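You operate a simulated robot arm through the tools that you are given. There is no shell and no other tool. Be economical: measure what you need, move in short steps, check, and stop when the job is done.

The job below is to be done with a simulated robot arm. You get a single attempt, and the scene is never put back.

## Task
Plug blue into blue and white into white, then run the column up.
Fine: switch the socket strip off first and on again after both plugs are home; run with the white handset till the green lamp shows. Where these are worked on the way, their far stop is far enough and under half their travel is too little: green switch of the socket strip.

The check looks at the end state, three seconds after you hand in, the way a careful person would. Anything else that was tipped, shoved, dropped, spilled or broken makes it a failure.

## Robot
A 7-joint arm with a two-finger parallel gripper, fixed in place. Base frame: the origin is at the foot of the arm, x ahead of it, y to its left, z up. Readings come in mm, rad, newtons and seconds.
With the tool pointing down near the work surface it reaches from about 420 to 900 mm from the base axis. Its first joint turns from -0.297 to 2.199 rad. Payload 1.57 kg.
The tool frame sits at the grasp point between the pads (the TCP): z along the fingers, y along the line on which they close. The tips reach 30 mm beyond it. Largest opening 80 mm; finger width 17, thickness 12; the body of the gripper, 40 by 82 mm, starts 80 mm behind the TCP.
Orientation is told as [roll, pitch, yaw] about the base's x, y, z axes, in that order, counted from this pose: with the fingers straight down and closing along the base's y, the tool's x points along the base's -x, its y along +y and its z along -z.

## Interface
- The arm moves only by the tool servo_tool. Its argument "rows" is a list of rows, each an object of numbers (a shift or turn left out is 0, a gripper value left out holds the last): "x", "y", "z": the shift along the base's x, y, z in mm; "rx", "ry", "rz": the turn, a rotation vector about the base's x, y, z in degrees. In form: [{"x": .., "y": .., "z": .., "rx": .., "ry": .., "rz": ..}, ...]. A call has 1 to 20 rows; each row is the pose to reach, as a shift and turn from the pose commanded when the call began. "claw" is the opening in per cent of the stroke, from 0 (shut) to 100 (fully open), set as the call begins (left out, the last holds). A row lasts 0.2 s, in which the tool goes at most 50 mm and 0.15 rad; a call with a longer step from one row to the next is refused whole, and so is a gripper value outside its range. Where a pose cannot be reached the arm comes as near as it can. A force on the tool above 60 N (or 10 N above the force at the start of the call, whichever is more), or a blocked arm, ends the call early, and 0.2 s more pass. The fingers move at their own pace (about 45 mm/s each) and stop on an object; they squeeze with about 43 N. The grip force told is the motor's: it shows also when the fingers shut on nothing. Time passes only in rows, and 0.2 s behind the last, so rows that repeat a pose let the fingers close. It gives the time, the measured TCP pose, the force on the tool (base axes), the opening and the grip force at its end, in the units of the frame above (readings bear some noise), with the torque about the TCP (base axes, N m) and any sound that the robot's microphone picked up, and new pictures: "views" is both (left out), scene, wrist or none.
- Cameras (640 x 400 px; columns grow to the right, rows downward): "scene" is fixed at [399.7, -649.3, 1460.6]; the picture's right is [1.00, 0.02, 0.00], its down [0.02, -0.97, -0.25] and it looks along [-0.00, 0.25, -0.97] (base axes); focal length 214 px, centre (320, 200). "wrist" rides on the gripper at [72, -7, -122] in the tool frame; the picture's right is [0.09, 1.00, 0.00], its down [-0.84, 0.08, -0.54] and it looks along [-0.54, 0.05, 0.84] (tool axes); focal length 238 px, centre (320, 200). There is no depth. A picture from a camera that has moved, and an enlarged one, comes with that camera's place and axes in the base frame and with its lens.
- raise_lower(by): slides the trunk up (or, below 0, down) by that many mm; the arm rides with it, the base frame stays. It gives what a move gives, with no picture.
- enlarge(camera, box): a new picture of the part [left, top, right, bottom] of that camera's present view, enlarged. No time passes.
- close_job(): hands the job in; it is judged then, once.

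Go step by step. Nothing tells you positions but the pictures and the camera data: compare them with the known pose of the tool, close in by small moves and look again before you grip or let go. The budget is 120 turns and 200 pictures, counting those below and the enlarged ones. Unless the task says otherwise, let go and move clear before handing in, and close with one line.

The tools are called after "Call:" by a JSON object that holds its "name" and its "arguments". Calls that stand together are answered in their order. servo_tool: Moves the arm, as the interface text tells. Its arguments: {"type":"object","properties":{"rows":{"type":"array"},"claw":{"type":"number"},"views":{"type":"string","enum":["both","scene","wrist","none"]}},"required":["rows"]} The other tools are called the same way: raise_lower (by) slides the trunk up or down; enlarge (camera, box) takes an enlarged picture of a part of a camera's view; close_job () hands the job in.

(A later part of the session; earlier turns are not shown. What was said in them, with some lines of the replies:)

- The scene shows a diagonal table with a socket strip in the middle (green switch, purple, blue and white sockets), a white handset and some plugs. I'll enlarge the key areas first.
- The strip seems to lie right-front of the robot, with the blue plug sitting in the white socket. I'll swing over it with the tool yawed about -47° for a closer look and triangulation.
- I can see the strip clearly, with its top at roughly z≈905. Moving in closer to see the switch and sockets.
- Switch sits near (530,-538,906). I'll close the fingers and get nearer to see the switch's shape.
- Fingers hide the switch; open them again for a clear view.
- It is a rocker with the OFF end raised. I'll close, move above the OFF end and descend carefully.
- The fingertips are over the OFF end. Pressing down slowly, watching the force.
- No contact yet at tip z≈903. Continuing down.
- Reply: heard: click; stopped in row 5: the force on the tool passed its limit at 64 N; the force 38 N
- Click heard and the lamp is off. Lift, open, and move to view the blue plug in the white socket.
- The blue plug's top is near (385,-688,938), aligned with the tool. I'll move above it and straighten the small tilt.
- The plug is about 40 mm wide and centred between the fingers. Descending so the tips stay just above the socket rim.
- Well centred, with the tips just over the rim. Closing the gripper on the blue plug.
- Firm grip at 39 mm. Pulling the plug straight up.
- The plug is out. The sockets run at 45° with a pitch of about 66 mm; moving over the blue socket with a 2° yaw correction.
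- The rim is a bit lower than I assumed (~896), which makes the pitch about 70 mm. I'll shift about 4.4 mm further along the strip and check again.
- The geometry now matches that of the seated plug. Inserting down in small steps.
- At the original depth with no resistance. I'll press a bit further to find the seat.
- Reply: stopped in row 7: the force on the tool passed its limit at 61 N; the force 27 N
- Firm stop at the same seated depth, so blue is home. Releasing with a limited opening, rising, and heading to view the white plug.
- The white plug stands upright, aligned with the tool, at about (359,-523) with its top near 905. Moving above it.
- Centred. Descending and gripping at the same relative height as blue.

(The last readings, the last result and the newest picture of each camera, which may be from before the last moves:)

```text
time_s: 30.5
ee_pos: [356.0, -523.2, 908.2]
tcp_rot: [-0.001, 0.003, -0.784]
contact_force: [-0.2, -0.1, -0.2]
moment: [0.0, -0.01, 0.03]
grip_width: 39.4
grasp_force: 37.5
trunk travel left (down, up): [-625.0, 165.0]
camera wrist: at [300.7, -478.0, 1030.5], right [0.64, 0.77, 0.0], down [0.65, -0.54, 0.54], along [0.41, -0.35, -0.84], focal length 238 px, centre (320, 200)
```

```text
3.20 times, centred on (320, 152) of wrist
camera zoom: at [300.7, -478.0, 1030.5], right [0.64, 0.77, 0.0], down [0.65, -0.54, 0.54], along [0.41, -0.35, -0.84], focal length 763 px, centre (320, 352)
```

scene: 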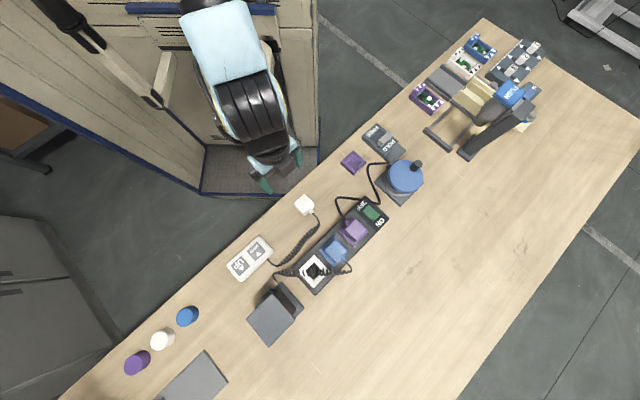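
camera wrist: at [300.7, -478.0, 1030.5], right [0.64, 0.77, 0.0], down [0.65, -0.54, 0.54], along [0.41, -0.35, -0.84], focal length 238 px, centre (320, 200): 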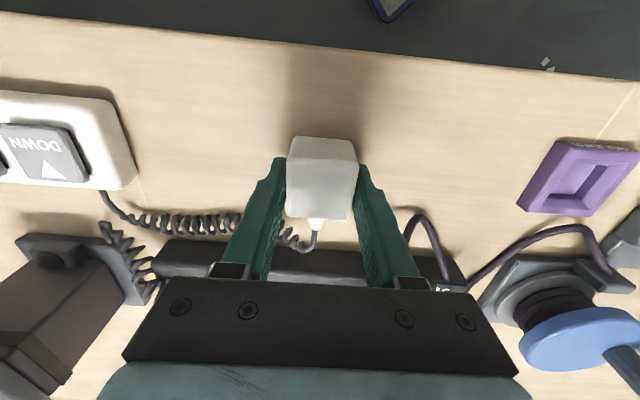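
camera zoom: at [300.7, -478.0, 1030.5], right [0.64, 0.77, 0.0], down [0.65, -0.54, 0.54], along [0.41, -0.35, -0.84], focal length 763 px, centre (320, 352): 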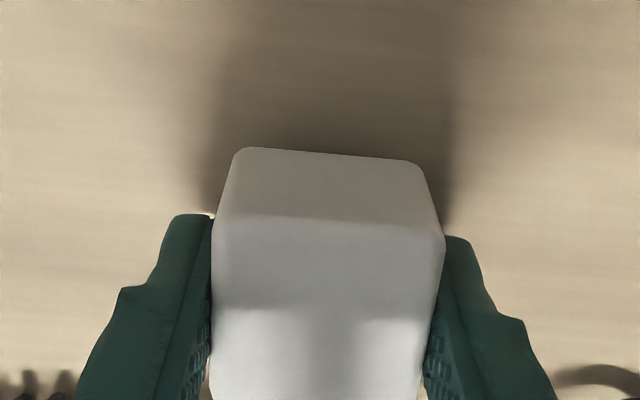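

Gripped at 39.4 mm. Lifting clear, then carrying it over the white socket.

Call:
{"name": "servo_tool", "arguments": {"rows": [{"z": 20}, {"z": 50}, {"z": 90}, {"x": 8, "y": -40, "z": 95}, {"x": 15, "y": -82, "z": 95}, {"x": 23, "y": -124, "z": 95}, {"x": 30, "y": -165, "z": 90}, {"x": 30, "y": -165, "z": 74}, {"x": 30, "y": -165, "z": 74}, {"x": 30, "y": -165, "z": 74}]}}

Call:
{"name": "enlarge", "arguments": {"camera": "wrist", "box": [220, 90, 420, 215]}}

```text
time_s: 32.7
ee_pos: [385.0, -688.1, 984.3]
tcp_rot: [0.0, 0.001, -0.786]
contact_force: [0.2, 0.2, -0.3]
moment: [0.02, -0.02, 0.01]
grip_width: 39.2
grasp_force: 42.6
trunk travel left (down, up): [-625.0, 165.0]
camera wrist: at [329.4, -642.5, 1105.5], right [0.64, 0.77, 0.0], down [0.65, -0.54, 0.54], along [0.41, -0.35, -0.84], focal length 238 px, centre (320, 200)
```

scene: 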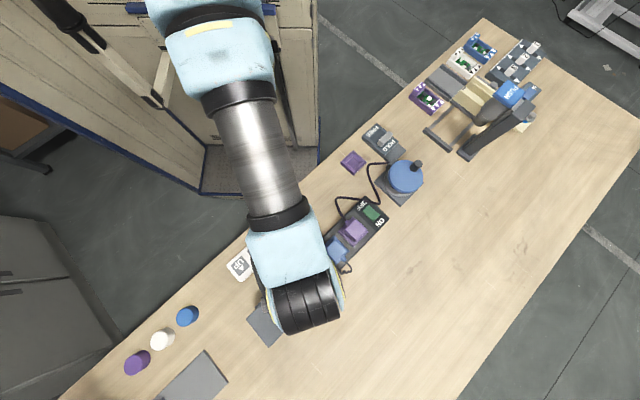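
wrist: 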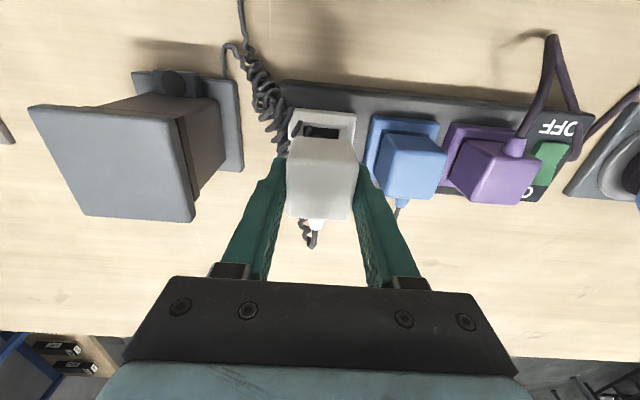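

```text
3.20 times, centred on (320, 152) of wrist
camera zoom: at [329.4, -642.5, 1105.5], right [0.64, 0.77, 0.0], down [0.65, -0.54, 0.54], along [0.41, -0.35, -0.84], focal length 763 px, centre (320, 352)
```

zoom: 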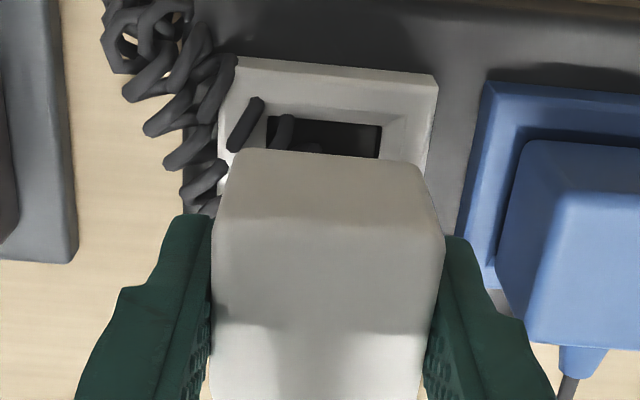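

Nearly aligned: about 1.7 mm outward correction needed. The blue cord just drapes by the rim. Correct, come down partway and check.

Call:
{"name": "servo_tool", "arguments": {"rows": [{"x": 1.2, "y": -1.2, "z": -6}, {"x": 1.2, "y": -1.2, "z": -12}, {"x": 1.2, "y": -1.2, "z": -18}, {"x": 1.2, "y": -1.2, "z": -18}], "views": "wrist"}}

Call:
{"name": "enlarge", "arguments": {"camera": "wrist", "box": [220, 90, 420, 215]}}

```text
time_s: 33.7
ee_pos: [386.1, -689.4, 964.4]
tcp_rot: [-0.001, 0.001, -0.786]
contact_force: [-0.2, 0.3, 0.6]
moment: [-0.03, -0.01, 0.01]
grip_width: 39.3
grasp_force: 42.8
trunk travel left (down, up): [-625.0, 165.0]
camera wrist: at [331.4, -643.4, 1086.8], right [0.64, 0.77, 0.0], down [0.65, -0.54, 0.54], along [0.41, -0.35, -0.84], focal length 238 px, centre (320, 200)
```

wrist: 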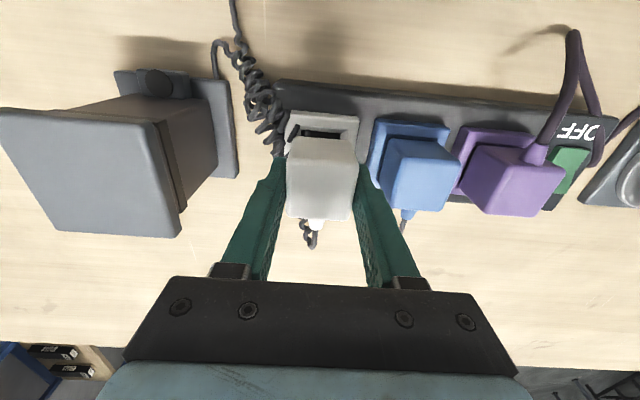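

```text
3.20 times, centred on (320, 152) of wrist
camera zoom: at [331.4, -643.4, 1086.8], right [0.64, 0.77, 0.0], down [0.65, -0.54, 0.54], along [0.41, -0.35, -0.84], focal length 763 px, centre (320, 352)
```

zoom: 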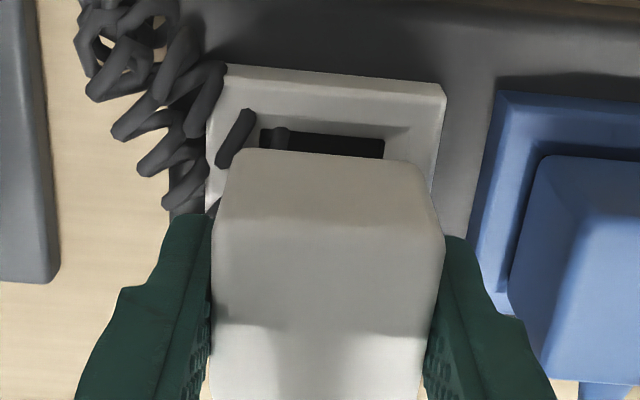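

Relative geometry matches the blue reference. Inserting.

Call:
{"name": "servo_tool", "arguments": {"rows": [{"z": -4}, {"z": -7}, {"z": -10}, {"z": -12}, {"z": -14}, {"z": -16}, {"z": -17}, {"z": -18}, {"z": -19}, {"z": -20}, {"z": -21}, {"z": -22}], "views": "wrist"}}

Call:
{"name": "enlarge", "arguments": {"camera": "wrist", "box": [220, 90, 420, 215]}}

```text
time_s: 36.3
ee_pos: [387.0, -691.2, 942.8]
tcp_rot: [-0.003, 0.002, -0.785]
contact_force: [0.0, 0.0, -0.8]
moment: [0.01, 0.0, 0.0]
grip_width: 39.1
grasp_force: 43.1
trunk travel left (down, up): [-625.0, 165.0]
camera wrist: at [332.2, -645.7, 1064.7], right [0.64, 0.77, 0.0], down [0.65, -0.54, 0.54], along [0.41, -0.35, -0.84], focal length 238 px, centre (320, 200)
```

wrist: 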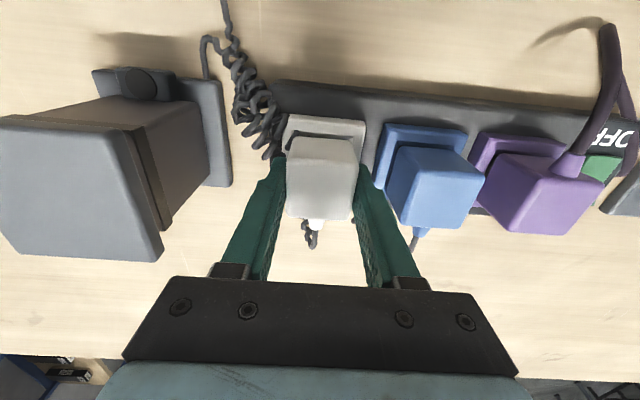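

```text
3.20 times, centred on (320, 152) of wrist
camera zoom: at [332.2, -645.7, 1064.7], right [0.64, 0.77, 0.0], down [0.65, -0.54, 0.54], along [0.41, -0.35, -0.84], focal length 763 px, centre (320, 352)
```

zoom: 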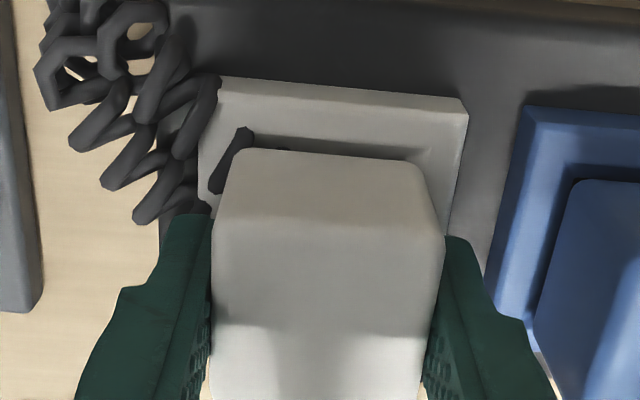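

Going in without resistance; a little further to find the stop.

Call:
{"name": "servo_tool", "arguments": {"rows": [{"z": -1}, {"z": -2}, {"z": -3}, {"z": -4}, {"z": -5}, {"z": -6}, {"z": -7}, {"z": -8}], "views": "wrist"}}

Call:
{"name": "enlarge", "arguments": {"camera": "wrist", "box": [220, 90, 420, 215]}}

```text
time_s: 38.1
ee_pos: [387.2, -691.4, 938.5]
tcp_rot: [-0.003, -0.001, -0.785]
contact_force: [1.9, -2.9, 39.4]
moment: [0.22, -0.19, -0.13]
grip_width: 39.2
grasp_force: 43.3
trunk travel left (down, up): [-625.0, 165.0]
camera wrist: at [332.0, -644.7, 1059.2], right [0.64, 0.77, 0.0], down [0.65, -0.53, 0.54], along [0.42, -0.35, -0.84], focal length 238 px, centre (320, 200)
```

wrist: 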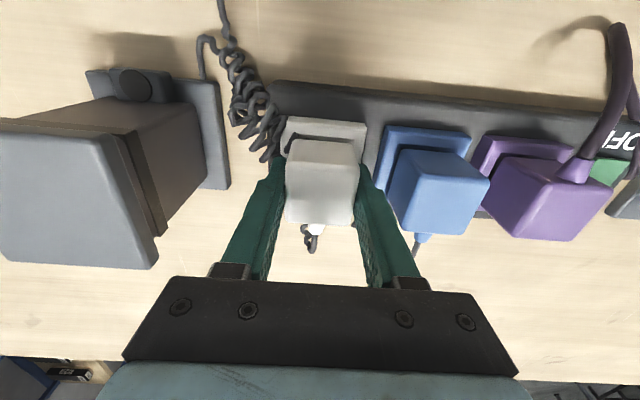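

```text
3.20 times, centred on (320, 152) of wrist
camera zoom: at [332.0, -644.7, 1059.2], right [0.64, 0.77, 0.0], down [0.65, -0.53, 0.54], along [0.42, -0.35, -0.84], focal length 763 px, centre (320, 352)
```

zoom: 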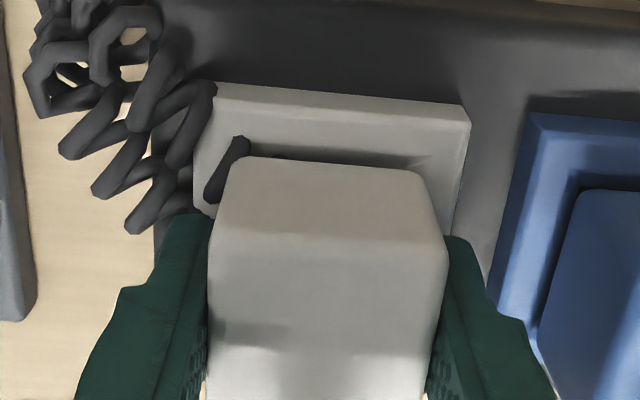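

Seated against a firm stop (39 N). Releasing with limited opening and rising to compare the plugs.

Call:
{"name": "servo_tool", "arguments": {"rows": [{"z": 2}, {"z": 3}, {"z": 3}, {"z": 3}], "claw": 70, "views": "none"}}

Call:
{"name": "servo_tool", "arguments": {"rows": [{"z": 20}, {"z": 50}, {"z": 90}, {"x": -15, "y": 40, "z": 95}, {"x": -30, "y": 80, "z": 95}, {"x": -30, "y": 110, "z": 95}, {"x": -30, "y": 110, "z": 95}]}}

Call:
{"name": "enlarge", "arguments": {"camera": "scene", "box": [280, 190, 400, 300]}}

Call:
{"name": "enlarge", "arguments": {"camera": "wrist", "box": [200, 150, 440, 300]}}

```text
time_s: 39.1
ee_pos: [387.2, -690.3, 938.8]
tcp_rot: [-0.004, 0.0, -0.785]
contact_force: [-5.0, -17.8, 23.3]
moment: [-0.31, -0.42, -0.33]
grip_width: 41.5
grasp_force: 0.1
trunk travel left (down, up): [-625.0, 165.0]
```

```text
time_s: 40.7
ee_pos: [356.2, -583.7, 1033.1]
tcp_rot: [-0.004, 0.002, -0.784]
contact_force: [0.4, -0.3, 0.0]
moment: [-0.02, 0.01, 0.0]
grip_width: 56.2
grasp_force: 0.1
trunk travel left (down, up): [-625.0, 165.0]
camera wrist: at [300.5, -537.1, 1154.5], right [0.64, 0.77, 0.0], down [0.65, -0.54, 0.54], along [0.41, -0.35, -0.84], focal length 238 px, centre (320, 200)
```

scene: 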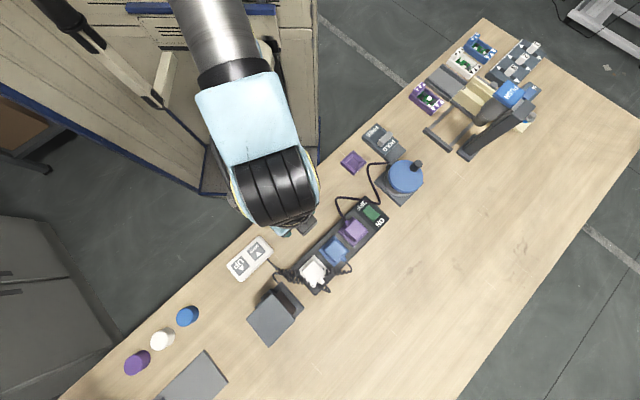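
wrist: 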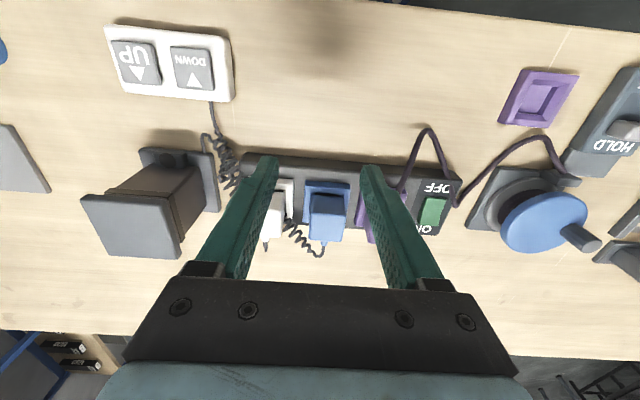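

```text
3.64 times, centred on (340, 245) of scene
camera zoom: at [399.7, -649.3, 1460.6], right [1.0, 0.02, 0.0], down [0.02, -0.97, -0.25], along [0.0, 0.25, -0.97], focal length 780 px, centre (247, 36)
```

zoom: 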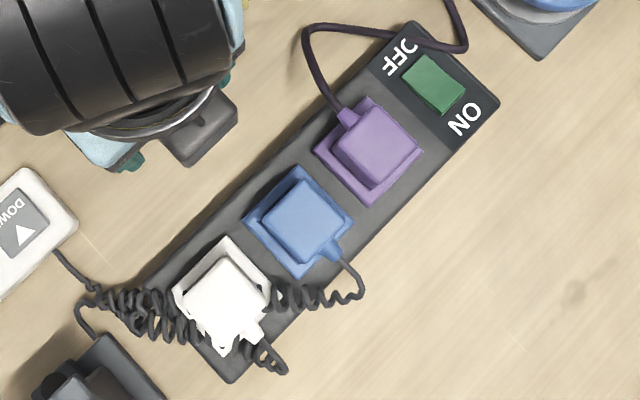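

```text
2.67 times, centred on (320, 225) of wrist
camera zoom: at [300.5, -537.1, 1154.5], right [0.64, 0.77, 0.0], down [0.65, -0.54, 0.54], along [0.41, -0.35, -0.84], focal length 636 px, centre (320, 133)
```

zoom: 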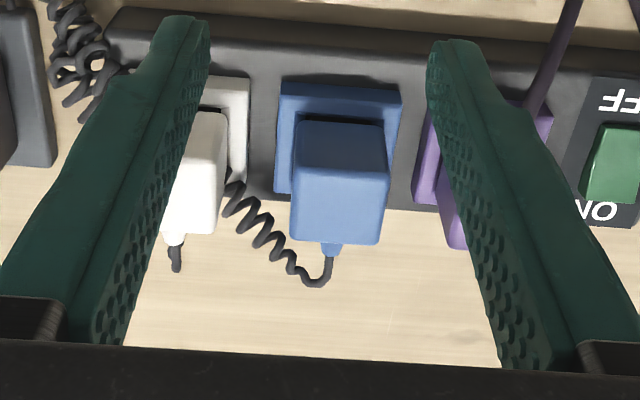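

Both plugs are in the right sockets. The finger opening lagged while releasing, so I'll look at the white plug closely to make sure it is level and home.

Call:
{"name": "servo_tool", "arguments": {"rows": [{"x": -20, "y": -20}, {"x": -36, "y": -36}, {"x": -36, "y": -36}, {"x": -36, "y": -36}], "claw": 100, "views": "wrist"}}

Call:
{"name": "enlarge", "arguments": {"camera": "wrist", "box": [240, 140, 440, 265]}}

Call:
{"name": "enlarge", "arguments": {"camera": "scene", "box": [290, 230, 360, 300]}}

```text
time_s: 41.7
ee_pos: [320.9, -619.0, 1033.7]
tcp_rot: [-0.002, 0.002, -0.784]
contact_force: [0.9, -0.1, 0.2]
moment: [-0.01, -0.02, 0.02]
grip_width: 80.1
grasp_force: 0.1
trunk travel left (down, up): [-625.0, 165.0]
camera wrist: at [265.8, -574.0, 1154.0], right [0.64, 0.77, 0.0], down [0.65, -0.54, 0.54], along [0.41, -0.35, -0.84], focal length 238 px, centre (320, 200)
```

wrist: 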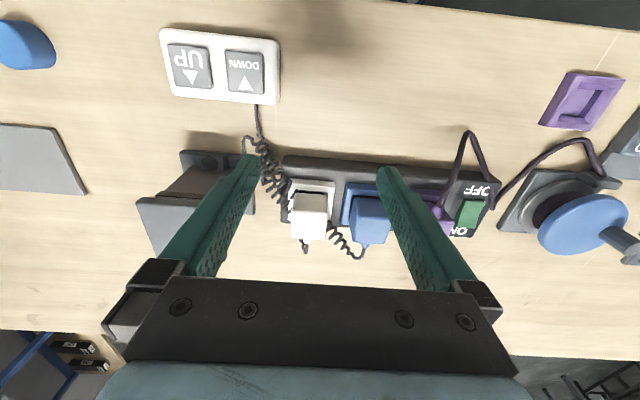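

```text
3.20 times, centred on (340, 202) of wrist
camera zoom: at [265.8, -574.0, 1154.0], right [0.64, 0.77, 0.0], down [0.65, -0.54, 0.54], along [0.41, -0.35, -0.84], focal length 763 px, centre (256, 192)
```

zoom: 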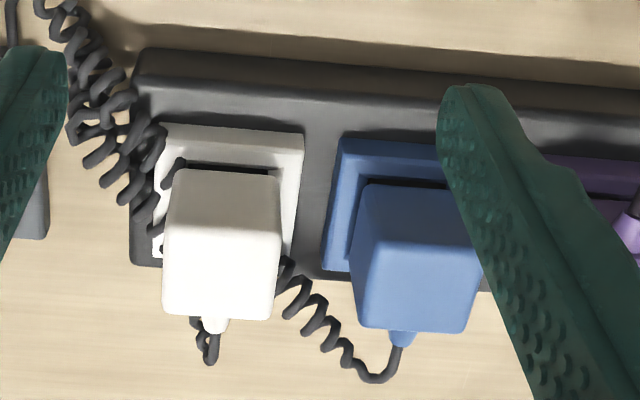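

```text
5.71 times, centred on (325, 265) of scene
camera zoom: at [399.7, -649.3, 1460.6], right [1.0, 0.02, 0.0], down [0.02, -0.97, -0.25], along [0.0, 0.25, -0.97], focal length 1226 px, centre (291, -171)
```

zoom: 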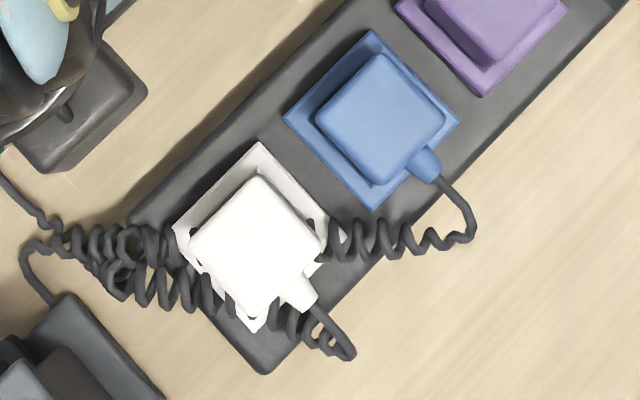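

Both plugs sit at equal height and centred. Now back to the switch: view it with open fingers.

Call:
{"name": "servo_tool", "arguments": {"rows": [{"x": 40, "y": 30}, {"x": 80, "y": 60}, {"x": 120, "y": 90}, {"x": 160, "y": 116}, {"x": 169, "y": 121, "z": -25}, {"x": 169, "y": 121, "z": -50}, {"x": 169, "y": 121, "z": -50}], "views": "wrist"}}

Call:
{"name": "enlarge", "arguments": {"camera": "wrist", "box": [240, 140, 400, 240]}}

```text
time_s: 43.3
ee_pos: [494.5, -494.2, 982.5]
tcp_rot: [-0.003, 0.002, -0.787]
contact_force: [0.0, 0.3, -0.4]
moment: [0.0, 0.02, 0.04]
grip_width: 80.0
grasp_force: 0.1
trunk travel left (down, up): [-625.0, 165.0]
camera wrist: at [438.3, -450.3, 1103.4], right [0.64, 0.77, 0.0], down [0.65, -0.54, 0.54], along [0.41, -0.35, -0.84], focal length 238 px, centre (320, 200)
```

wrist: 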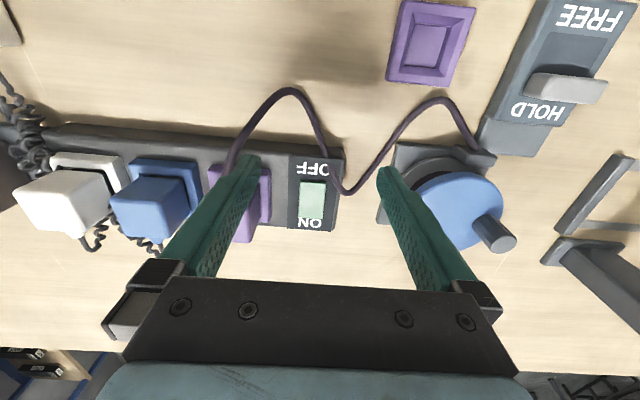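

```text
4.00 times, centred on (320, 190) of wrist
camera zoom: at [438.3, -450.3, 1103.4], right [0.64, 0.77, 0.0], down [0.65, -0.54, 0.54], along [0.41, -0.35, -0.84], focal length 953 px, centre (320, 240)
```

zoom: 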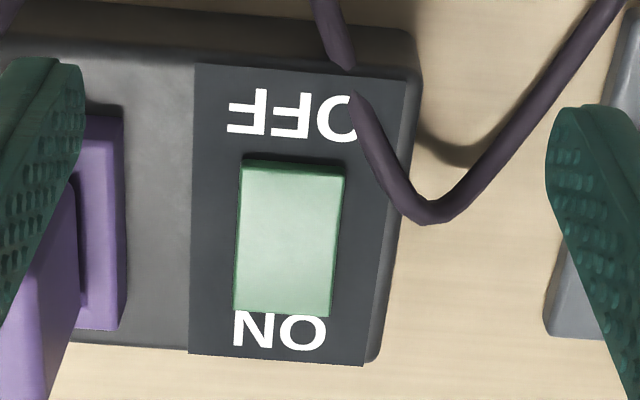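

The rocker's ON end is now raised. Closing the fingers, moving over it and pressing.

Call:
{"name": "servo_tool", "arguments": {"rows": [{"x": 16, "y": -18}, {"x": 33, "y": -36}, {"x": 49.2, "y": -53.4}, {"x": 49.2, "y": -53.4}, {"x": 49.2, "y": -53.4, "z": -15}, {"x": 49.2, "y": -53.4, "z": -30}, {"x": 49.2, "y": -53.4, "z": -40}, {"x": 49.2, "y": -53.4, "z": -40}], "claw": 0, "views": "wrist"}}

Call:
{"name": "enlarge", "arguments": {"camera": "scene", "box": [340, 180, 420, 240]}}

```text
time_s: 45.1
ee_pos: [539.9, -550.5, 941.6]
tcp_rot: [-0.002, 0.001, -0.785]
contact_force: [1.1, -0.1, -0.6]
moment: [-0.01, 0.0, -0.03]
grip_width: 0.1
grasp_force: 21.1
trunk travel left (down, up): [-625.0, 165.0]
camera wrist: at [484.5, -503.7, 1064.0], right [0.64, 0.77, 0.0], down [0.65, -0.54, 0.54], along [0.41, -0.35, -0.84], focal length 238 px, centre (320, 200)
```

wrist: 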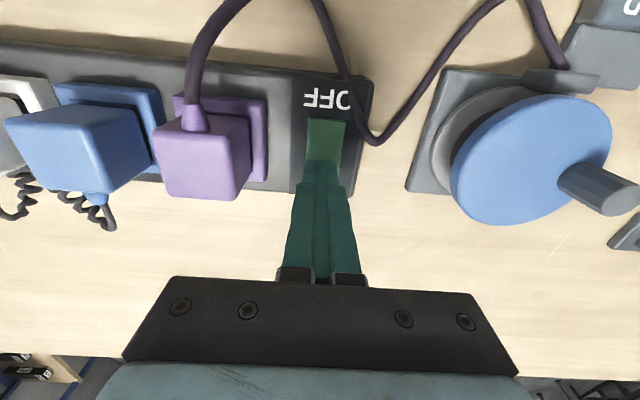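

```text
6.67 times, centred on (380, 210) of scene
camera zoom: at [399.7, -649.3, 1460.6], right [1.0, 0.02, 0.0], down [0.02, -0.97, -0.25], along [0.0, 0.25, -0.97], focal length 1430 px, centre (-80, 133)
```

zoom: 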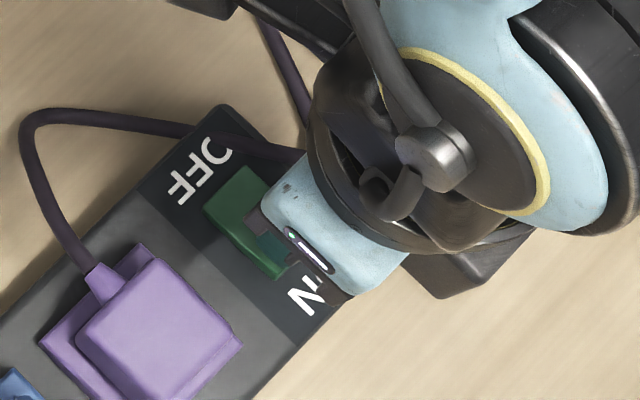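

Fingers are centred on the ON end. Pressing down.

Call:
{"name": "servo_tool", "arguments": {"rows": [{"z": -3}, {"z": -6}, {"z": -8}, {"z": -10}, {"z": -12}, {"z": -14}, {"z": -16}, {"z": -18}], "views": "wrist"}}

Call:
{"name": "enlarge", "arguments": {"camera": "scene", "box": [340, 180, 420, 240]}}

```text
time_s: 46.8
ee_pos: [541.3, -552.7, 932.8]
tcp_rot: [-0.002, -0.013, -0.785]
contact_force: [-1.4, 2.1, 21.3]
moment: [0.18, 0.17, 0.05]
grip_width: 0.0
grasp_force: 21.6
trunk travel left (down, up): [-625.0, 165.0]
heard: click
stopped in row 8: the force on the tool passed its limit at 62 N (the readings are from after the stop); the commanded pose is now the measured one
camera wrist: at [485.0, -504.4, 1053.2], right [0.64, 0.77, 0.0], down [0.64, -0.53, 0.55], along [0.42, -0.36, -0.83], focal length 238 px, centre (320, 200)
```

wrist: 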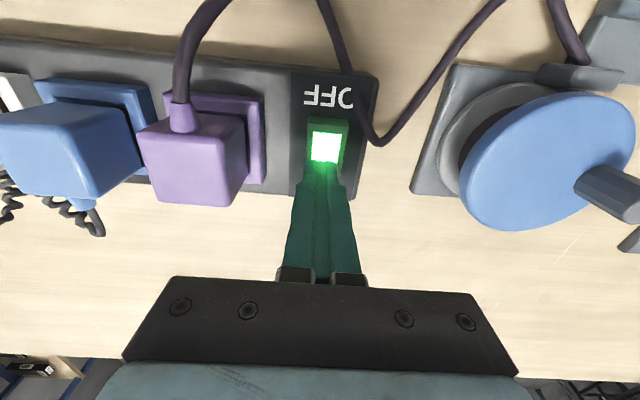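

```text
6.67 times, centred on (380, 210) of scene
camera zoom: at [399.7, -649.3, 1460.6], right [1.0, 0.02, 0.0], down [0.02, -0.97, -0.25], along [0.0, 0.25, -0.97], focal length 1430 px, centre (-80, 133)
```

zoom: 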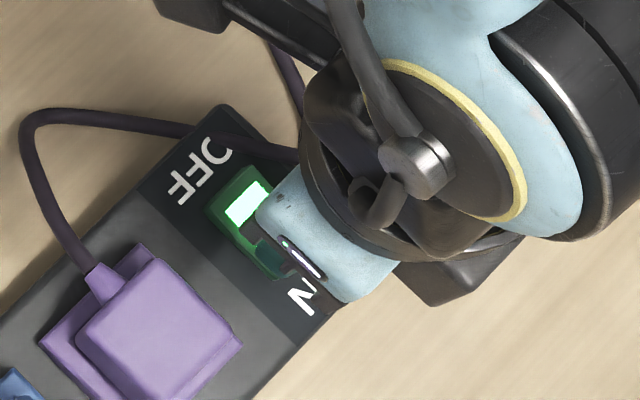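

Click, lamp lit: the strip is ON. Lifting and moving to view the handset.

Call:
{"name": "servo_tool", "arguments": {"rows": [{"z": 30}, {"z": 70}, {"x": -20, "y": -4, "z": 100, "rx": 0.5, "ry": 0.5}, {"x": -65, "y": -13, "z": 105, "rx": 0.5, "ry": 0.5}, {"x": -110, "y": -22, "z": 105, "rx": 0.5, "ry": 0.5}, {"x": -155, "y": -31, "z": 105, "rx": 0.5, "ry": 0.5}, {"x": -200, "y": -40, "z": 105, "rx": 0.5, "ry": 0.5}, {"x": -245, "y": -49, "z": 105, "rx": 0.5, "ry": 0.5}, {"x": -290, "y": -58, "z": 105, "rx": 0.5, "ry": 0.5}, {"x": -335, "y": -67, "z": 100, "rx": 0.5, "ry": 0.5}, {"x": -370, "y": -75, "z": 90, "rx": 0.5, "ry": 0.5}, {"x": -401, "y": -81, "z": 70, "rx": 0.5, "ry": 0.5}, {"x": -401, "y": -81, "z": 60, "rx": 0.5, "ry": 0.5}, {"x": -401, "y": -81, "z": 60, "rx": 0.5, "ry": 0.5}], "claw": 100}}

Call:
{"name": "enlarge", "arguments": {"camera": "wrist", "box": [220, 90, 420, 215]}}

Call:
{"name": "enlarge", "arguments": {"camera": "scene", "box": [240, 190, 400, 350]}}

```text
time_s: 49.8
ee_pos: [140.4, -632.4, 992.3]
tcp_rot: [-0.003, 0.004, -0.785]
contact_force: [0.2, -0.2, 0.2]
moment: [-0.01, -0.04, 0.04]
grip_width: 80.3
grasp_force: 0.0
trunk travel left (down, up): [-625.0, 165.0]
camera wrist: at [85.8, -587.0, 1113.4], right [0.64, 0.77, 0.0], down [0.65, -0.54, 0.54], along [0.41, -0.35, -0.84], focal length 238 px, centre (320, 200)
```

scene: 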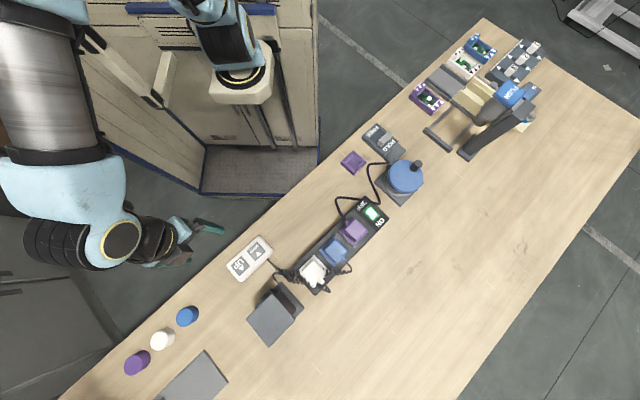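
wrist: 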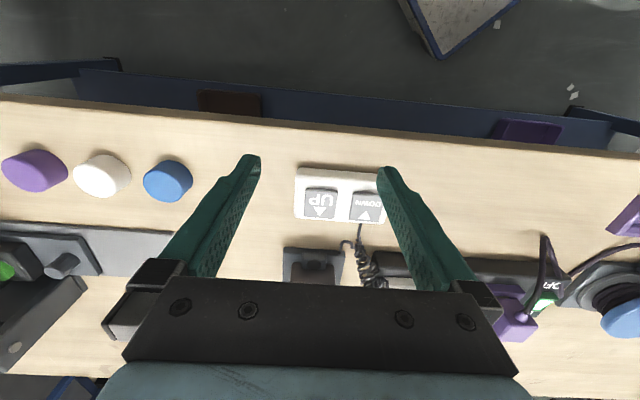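

```text
3.20 times, centred on (320, 152) of wrist
camera zoom: at [85.8, -587.0, 1113.4], right [0.64, 0.77, 0.0], down [0.65, -0.54, 0.54], along [0.41, -0.35, -0.84], focal length 763 px, centre (320, 352)
```

zoom: 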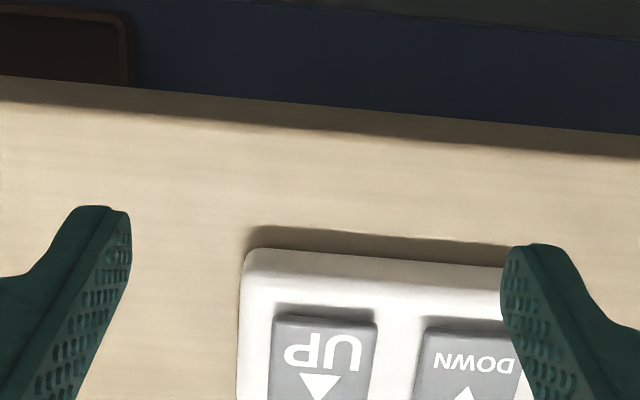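

```text
2.50 times, centred on (320, 270) of scene
camera zoom: at [399.7, -649.3, 1460.6], right [1.0, 0.02, 0.0], down [0.02, -0.97, -0.25], along [0.0, 0.25, -0.97], focal length 536 px, centre (320, 25)
```

zoom: 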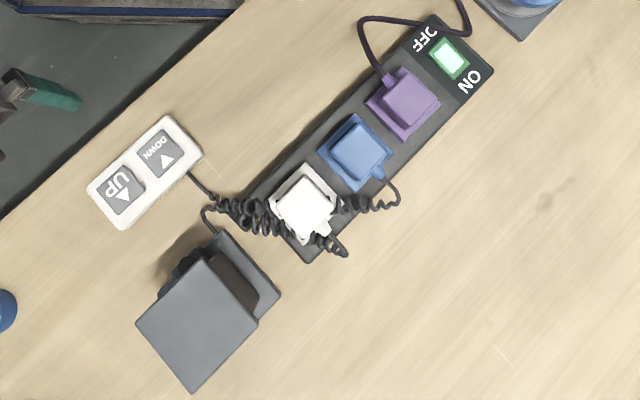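

The UP button is near (200,-681) with its top about 885. Closing the fingers and moving over it.

Call:
{"name": "servo_tool", "arguments": {"rows": [{"x": 30, "y": -25}, {"x": 60, "y": -48.7}, {"x": 60, "y": -48.7, "z": -15}, {"x": 60, "y": -48.7, "z": -35}, {"x": 60, "y": -48.7, "z": -52}, {"x": 60, "y": -48.7, "z": -52}], "claw": 0}}

Call:
{"name": "enlarge", "arguments": {"camera": "wrist", "box": [220, 90, 420, 215]}}

Call:
{"name": "enlarge", "arguments": {"camera": "scene", "box": [200, 220, 310, 320]}}

```text
time_s: 51.2
ee_pos: [198.8, -679.7, 938.0]
tcp_rot: [-0.004, 0.004, -0.786]
contact_force: [0.5, 0.4, 0.2]
moment: [-0.02, 0.01, -0.03]
grip_width: 0.2
grasp_force: 21.3
trunk travel left (down, up): [-625.0, 165.0]
camera wrist: at [144.9, -634.6, 1060.3], right [0.64, 0.77, 0.0], down [0.65, -0.54, 0.54], along [0.41, -0.35, -0.84], focal length 238 px, centre (320, 200)
```

scene: 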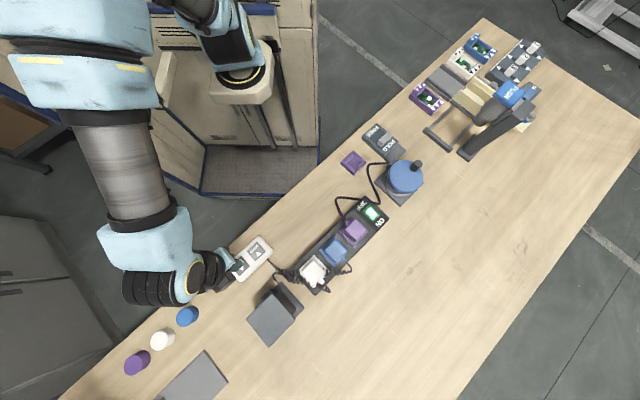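
wrist: 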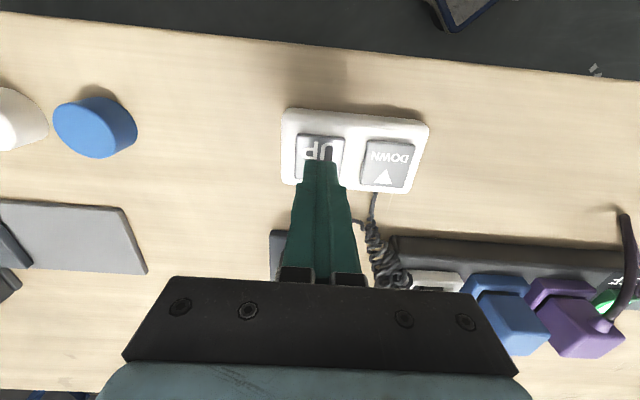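

```text
3.20 times, centred on (320, 152) of wrist
camera zoom: at [144.9, -634.6, 1060.3], right [0.64, 0.77, 0.0], down [0.65, -0.54, 0.54], along [0.41, -0.35, -0.84], focal length 763 px, centre (320, 352)
```

zoom: 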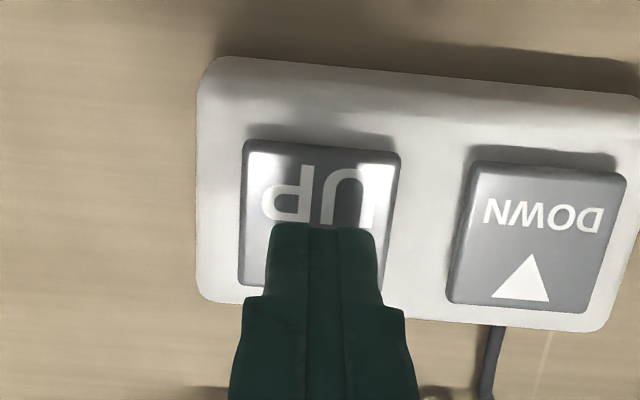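

```text
4.00 times, centred on (255, 270) of scene
camera zoom: at [399.7, -649.3, 1460.6], right [1.0, 0.02, 0.0], down [0.02, -0.97, -0.25], along [0.0, 0.25, -0.97], focal length 858 px, centre (580, -80)
```

zoom: 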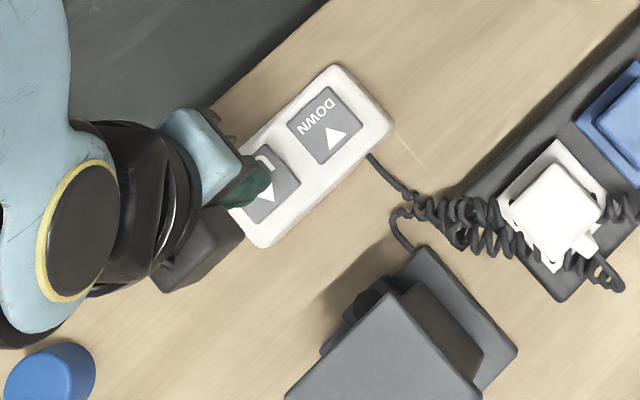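

Well centred on UP. Descending gently to contact.

Call:
{"name": "servo_tool", "arguments": {"rows": [{"z": -8}, {"z": -14}, {"z": -18}, {"z": -20}, {"z": -22}, {"z": -24}, {"z": -26}], "views": "scene"}}

```text
time_s: 52.8
ee_pos: [199.0, -681.1, 916.0]
tcp_rot: [-0.007, 0.0, -0.786]
contact_force: [1.4, 5.5, 42.8]
moment: [0.27, -0.1, -0.13]
grip_width: 0.0
grasp_force: 21.6
trunk travel left (down, up): [-625.0, 165.0]
heard: click
```

scene: 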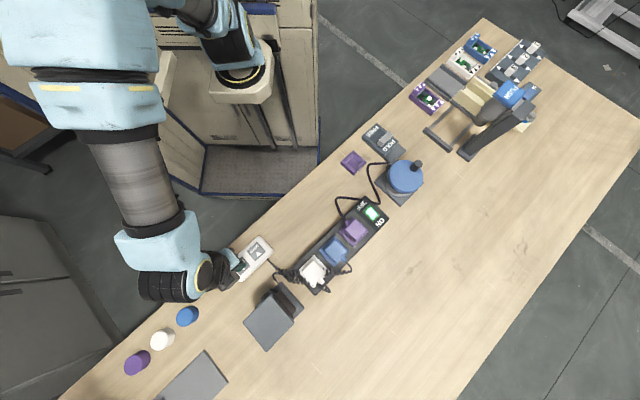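

Contact with a click at 43 N, and the column head appears to be shifting (rising). Holding the press and watching for the lamp.

Call:
{"name": "servo_tool", "arguments": {"rows": [{"z": 0}, {"z": 0}, {"z": 0}, {"z": 0}, {"z": 0}], "views": "scene"}}

Call:
{"name": "enlarge", "arguments": {"camera": "scene", "box": [200, 230, 320, 350]}}

```text
time_s: 54.0
ee_pos: [200.1, -681.5, 915.5]
tcp_rot: [-0.006, -0.001, -0.787]
contact_force: [3.0, 3.6, 56.3]
moment: [0.28, -0.14, -0.19]
grip_width: 0.1
grasp_force: 21.4
trunk travel left (down, up): [-625.0, 165.0]
```

scene: 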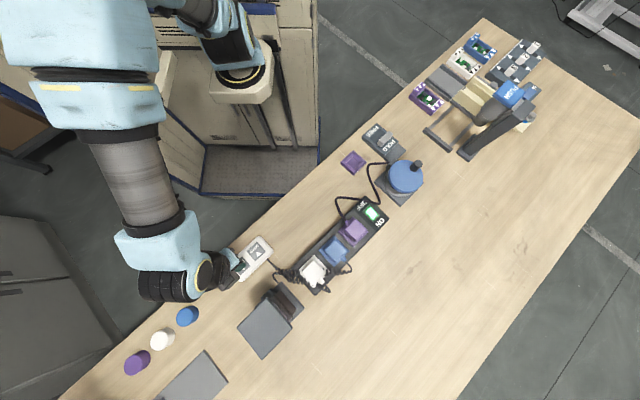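

```text
3.33 times, centred on (260, 290) of scene
camera zoom: at [399.7, -649.3, 1460.6], right [1.0, 0.02, 0.0], down [0.02, -0.97, -0.25], along [0.0, 0.25, -0.97], focal length 715 px, centre (520, -100)
```

zoom: 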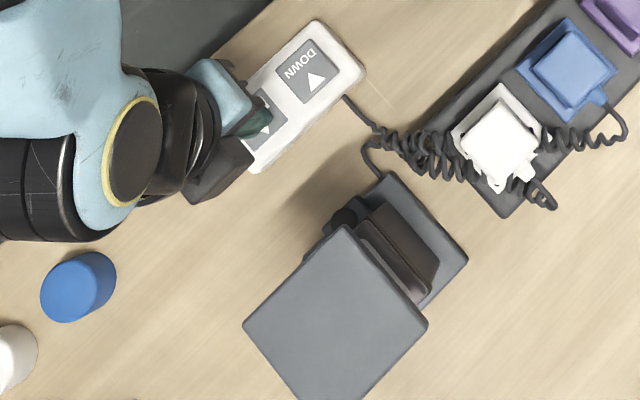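

The column is rising. Continuing to hold.

Call:
{"name": "servo_tool", "arguments": {"rows": [{"z": 0.3}, {"z": 0.3}, {"z": 0.3}, {"z": 0.3}, {"z": 0.3}, {"z": 0.3}, {"z": 0.3}, {"z": 0.3}], "views": "none"}}

Call:
{"name": "enlarge", "arguments": {"camera": "scene", "box": [200, 230, 320, 350]}}

```text
time_s: 55.8
ee_pos: [200.5, -682.4, 916.4]
tcp_rot: [-0.006, 0.0, -0.783]
contact_force: [7.0, 4.0, 53.8]
moment: [0.29, -0.29, -0.01]
grip_width: 0.1
grasp_force: 21.5
trunk travel left (down, up): [-625.0, 165.0]
```

```text
3.33 times, centred on (260, 290) of scene
camera zoom: at [399.7, -649.3, 1460.6], right [1.0, 0.02, 0.0], down [0.02, -0.97, -0.25], along [0.0, 0.25, -0.97], focal length 715 px, centre (520, -100)
```

zoom: 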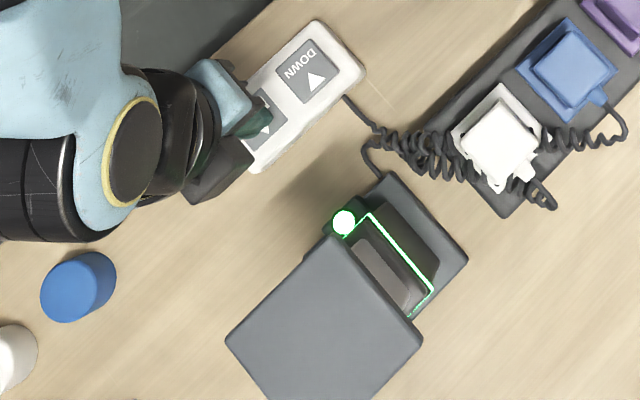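

The green lamp is lit. Releasing the button and moving clear.

Call:
{"name": "servo_tool", "arguments": {"rows": [{"z": 20}, {"z": 60}, {"z": 100}, {"x": -30, "y": 30, "z": 120}, {"x": -60, "y": 60, "z": 130}, {"x": -80, "y": 80, "z": 130}, {"x": -80, "y": 80, "z": 130}]}}

Call:
{"name": "enlarge", "arguments": {"camera": "scene", "box": [220, 190, 400, 350]}}

```text
time_s: 57.4
ee_pos: [121.4, -600.8, 1043.0]
tcp_rot: [-0.003, 0.006, -0.784]
contact_force: [-0.6, 0.4, 0.3]
moment: [0.05, -0.02, 0.0]
grip_width: 0.0
grasp_force: 21.1
trunk travel left (down, up): [-625.0, 165.0]
camera wrist: at [66.4, -555.5, 1164.5], right [0.64, 0.77, 0.0], down [0.65, -0.54, 0.54], along [0.41, -0.35, -0.84], focal length 238 px, centre (320, 200)
```

scene: 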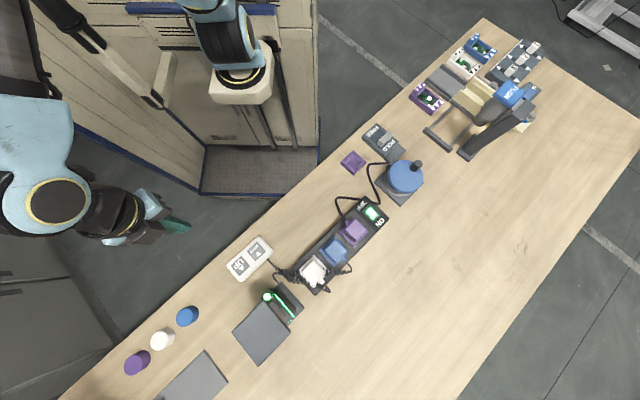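
wrist: 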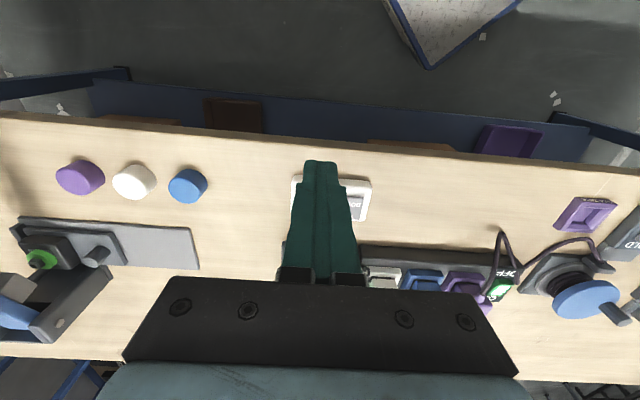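

```text
2.50 times, centred on (310, 270) of scene
camera zoom: at [399.7, -649.3, 1460.6], right [1.0, 0.02, 0.0], down [0.02, -0.97, -0.25], along [0.0, 0.25, -0.97], focal length 536 px, centre (345, 25)
```

zoom: 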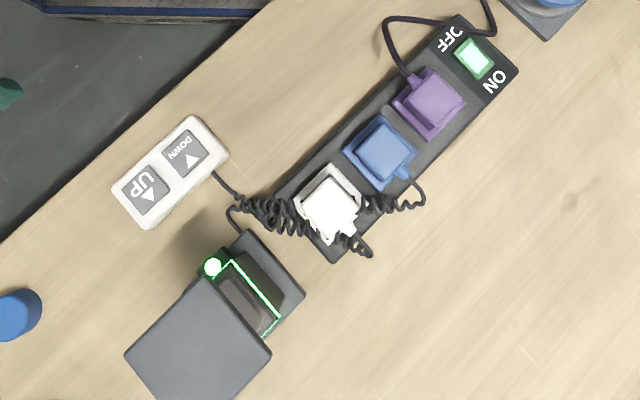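

The strip is on, both plugs are home, the column is up with its green lamp lit, and the arm is clear. Handing in.

Call:
{"name": "close_job", "arguments": {}}

```text
The job is handed in.
```

The job is done and handed in: blue is plugged into blue and white into white. The strip was off while I swapped them and is on again now, and the column is up with its green lamp lit.
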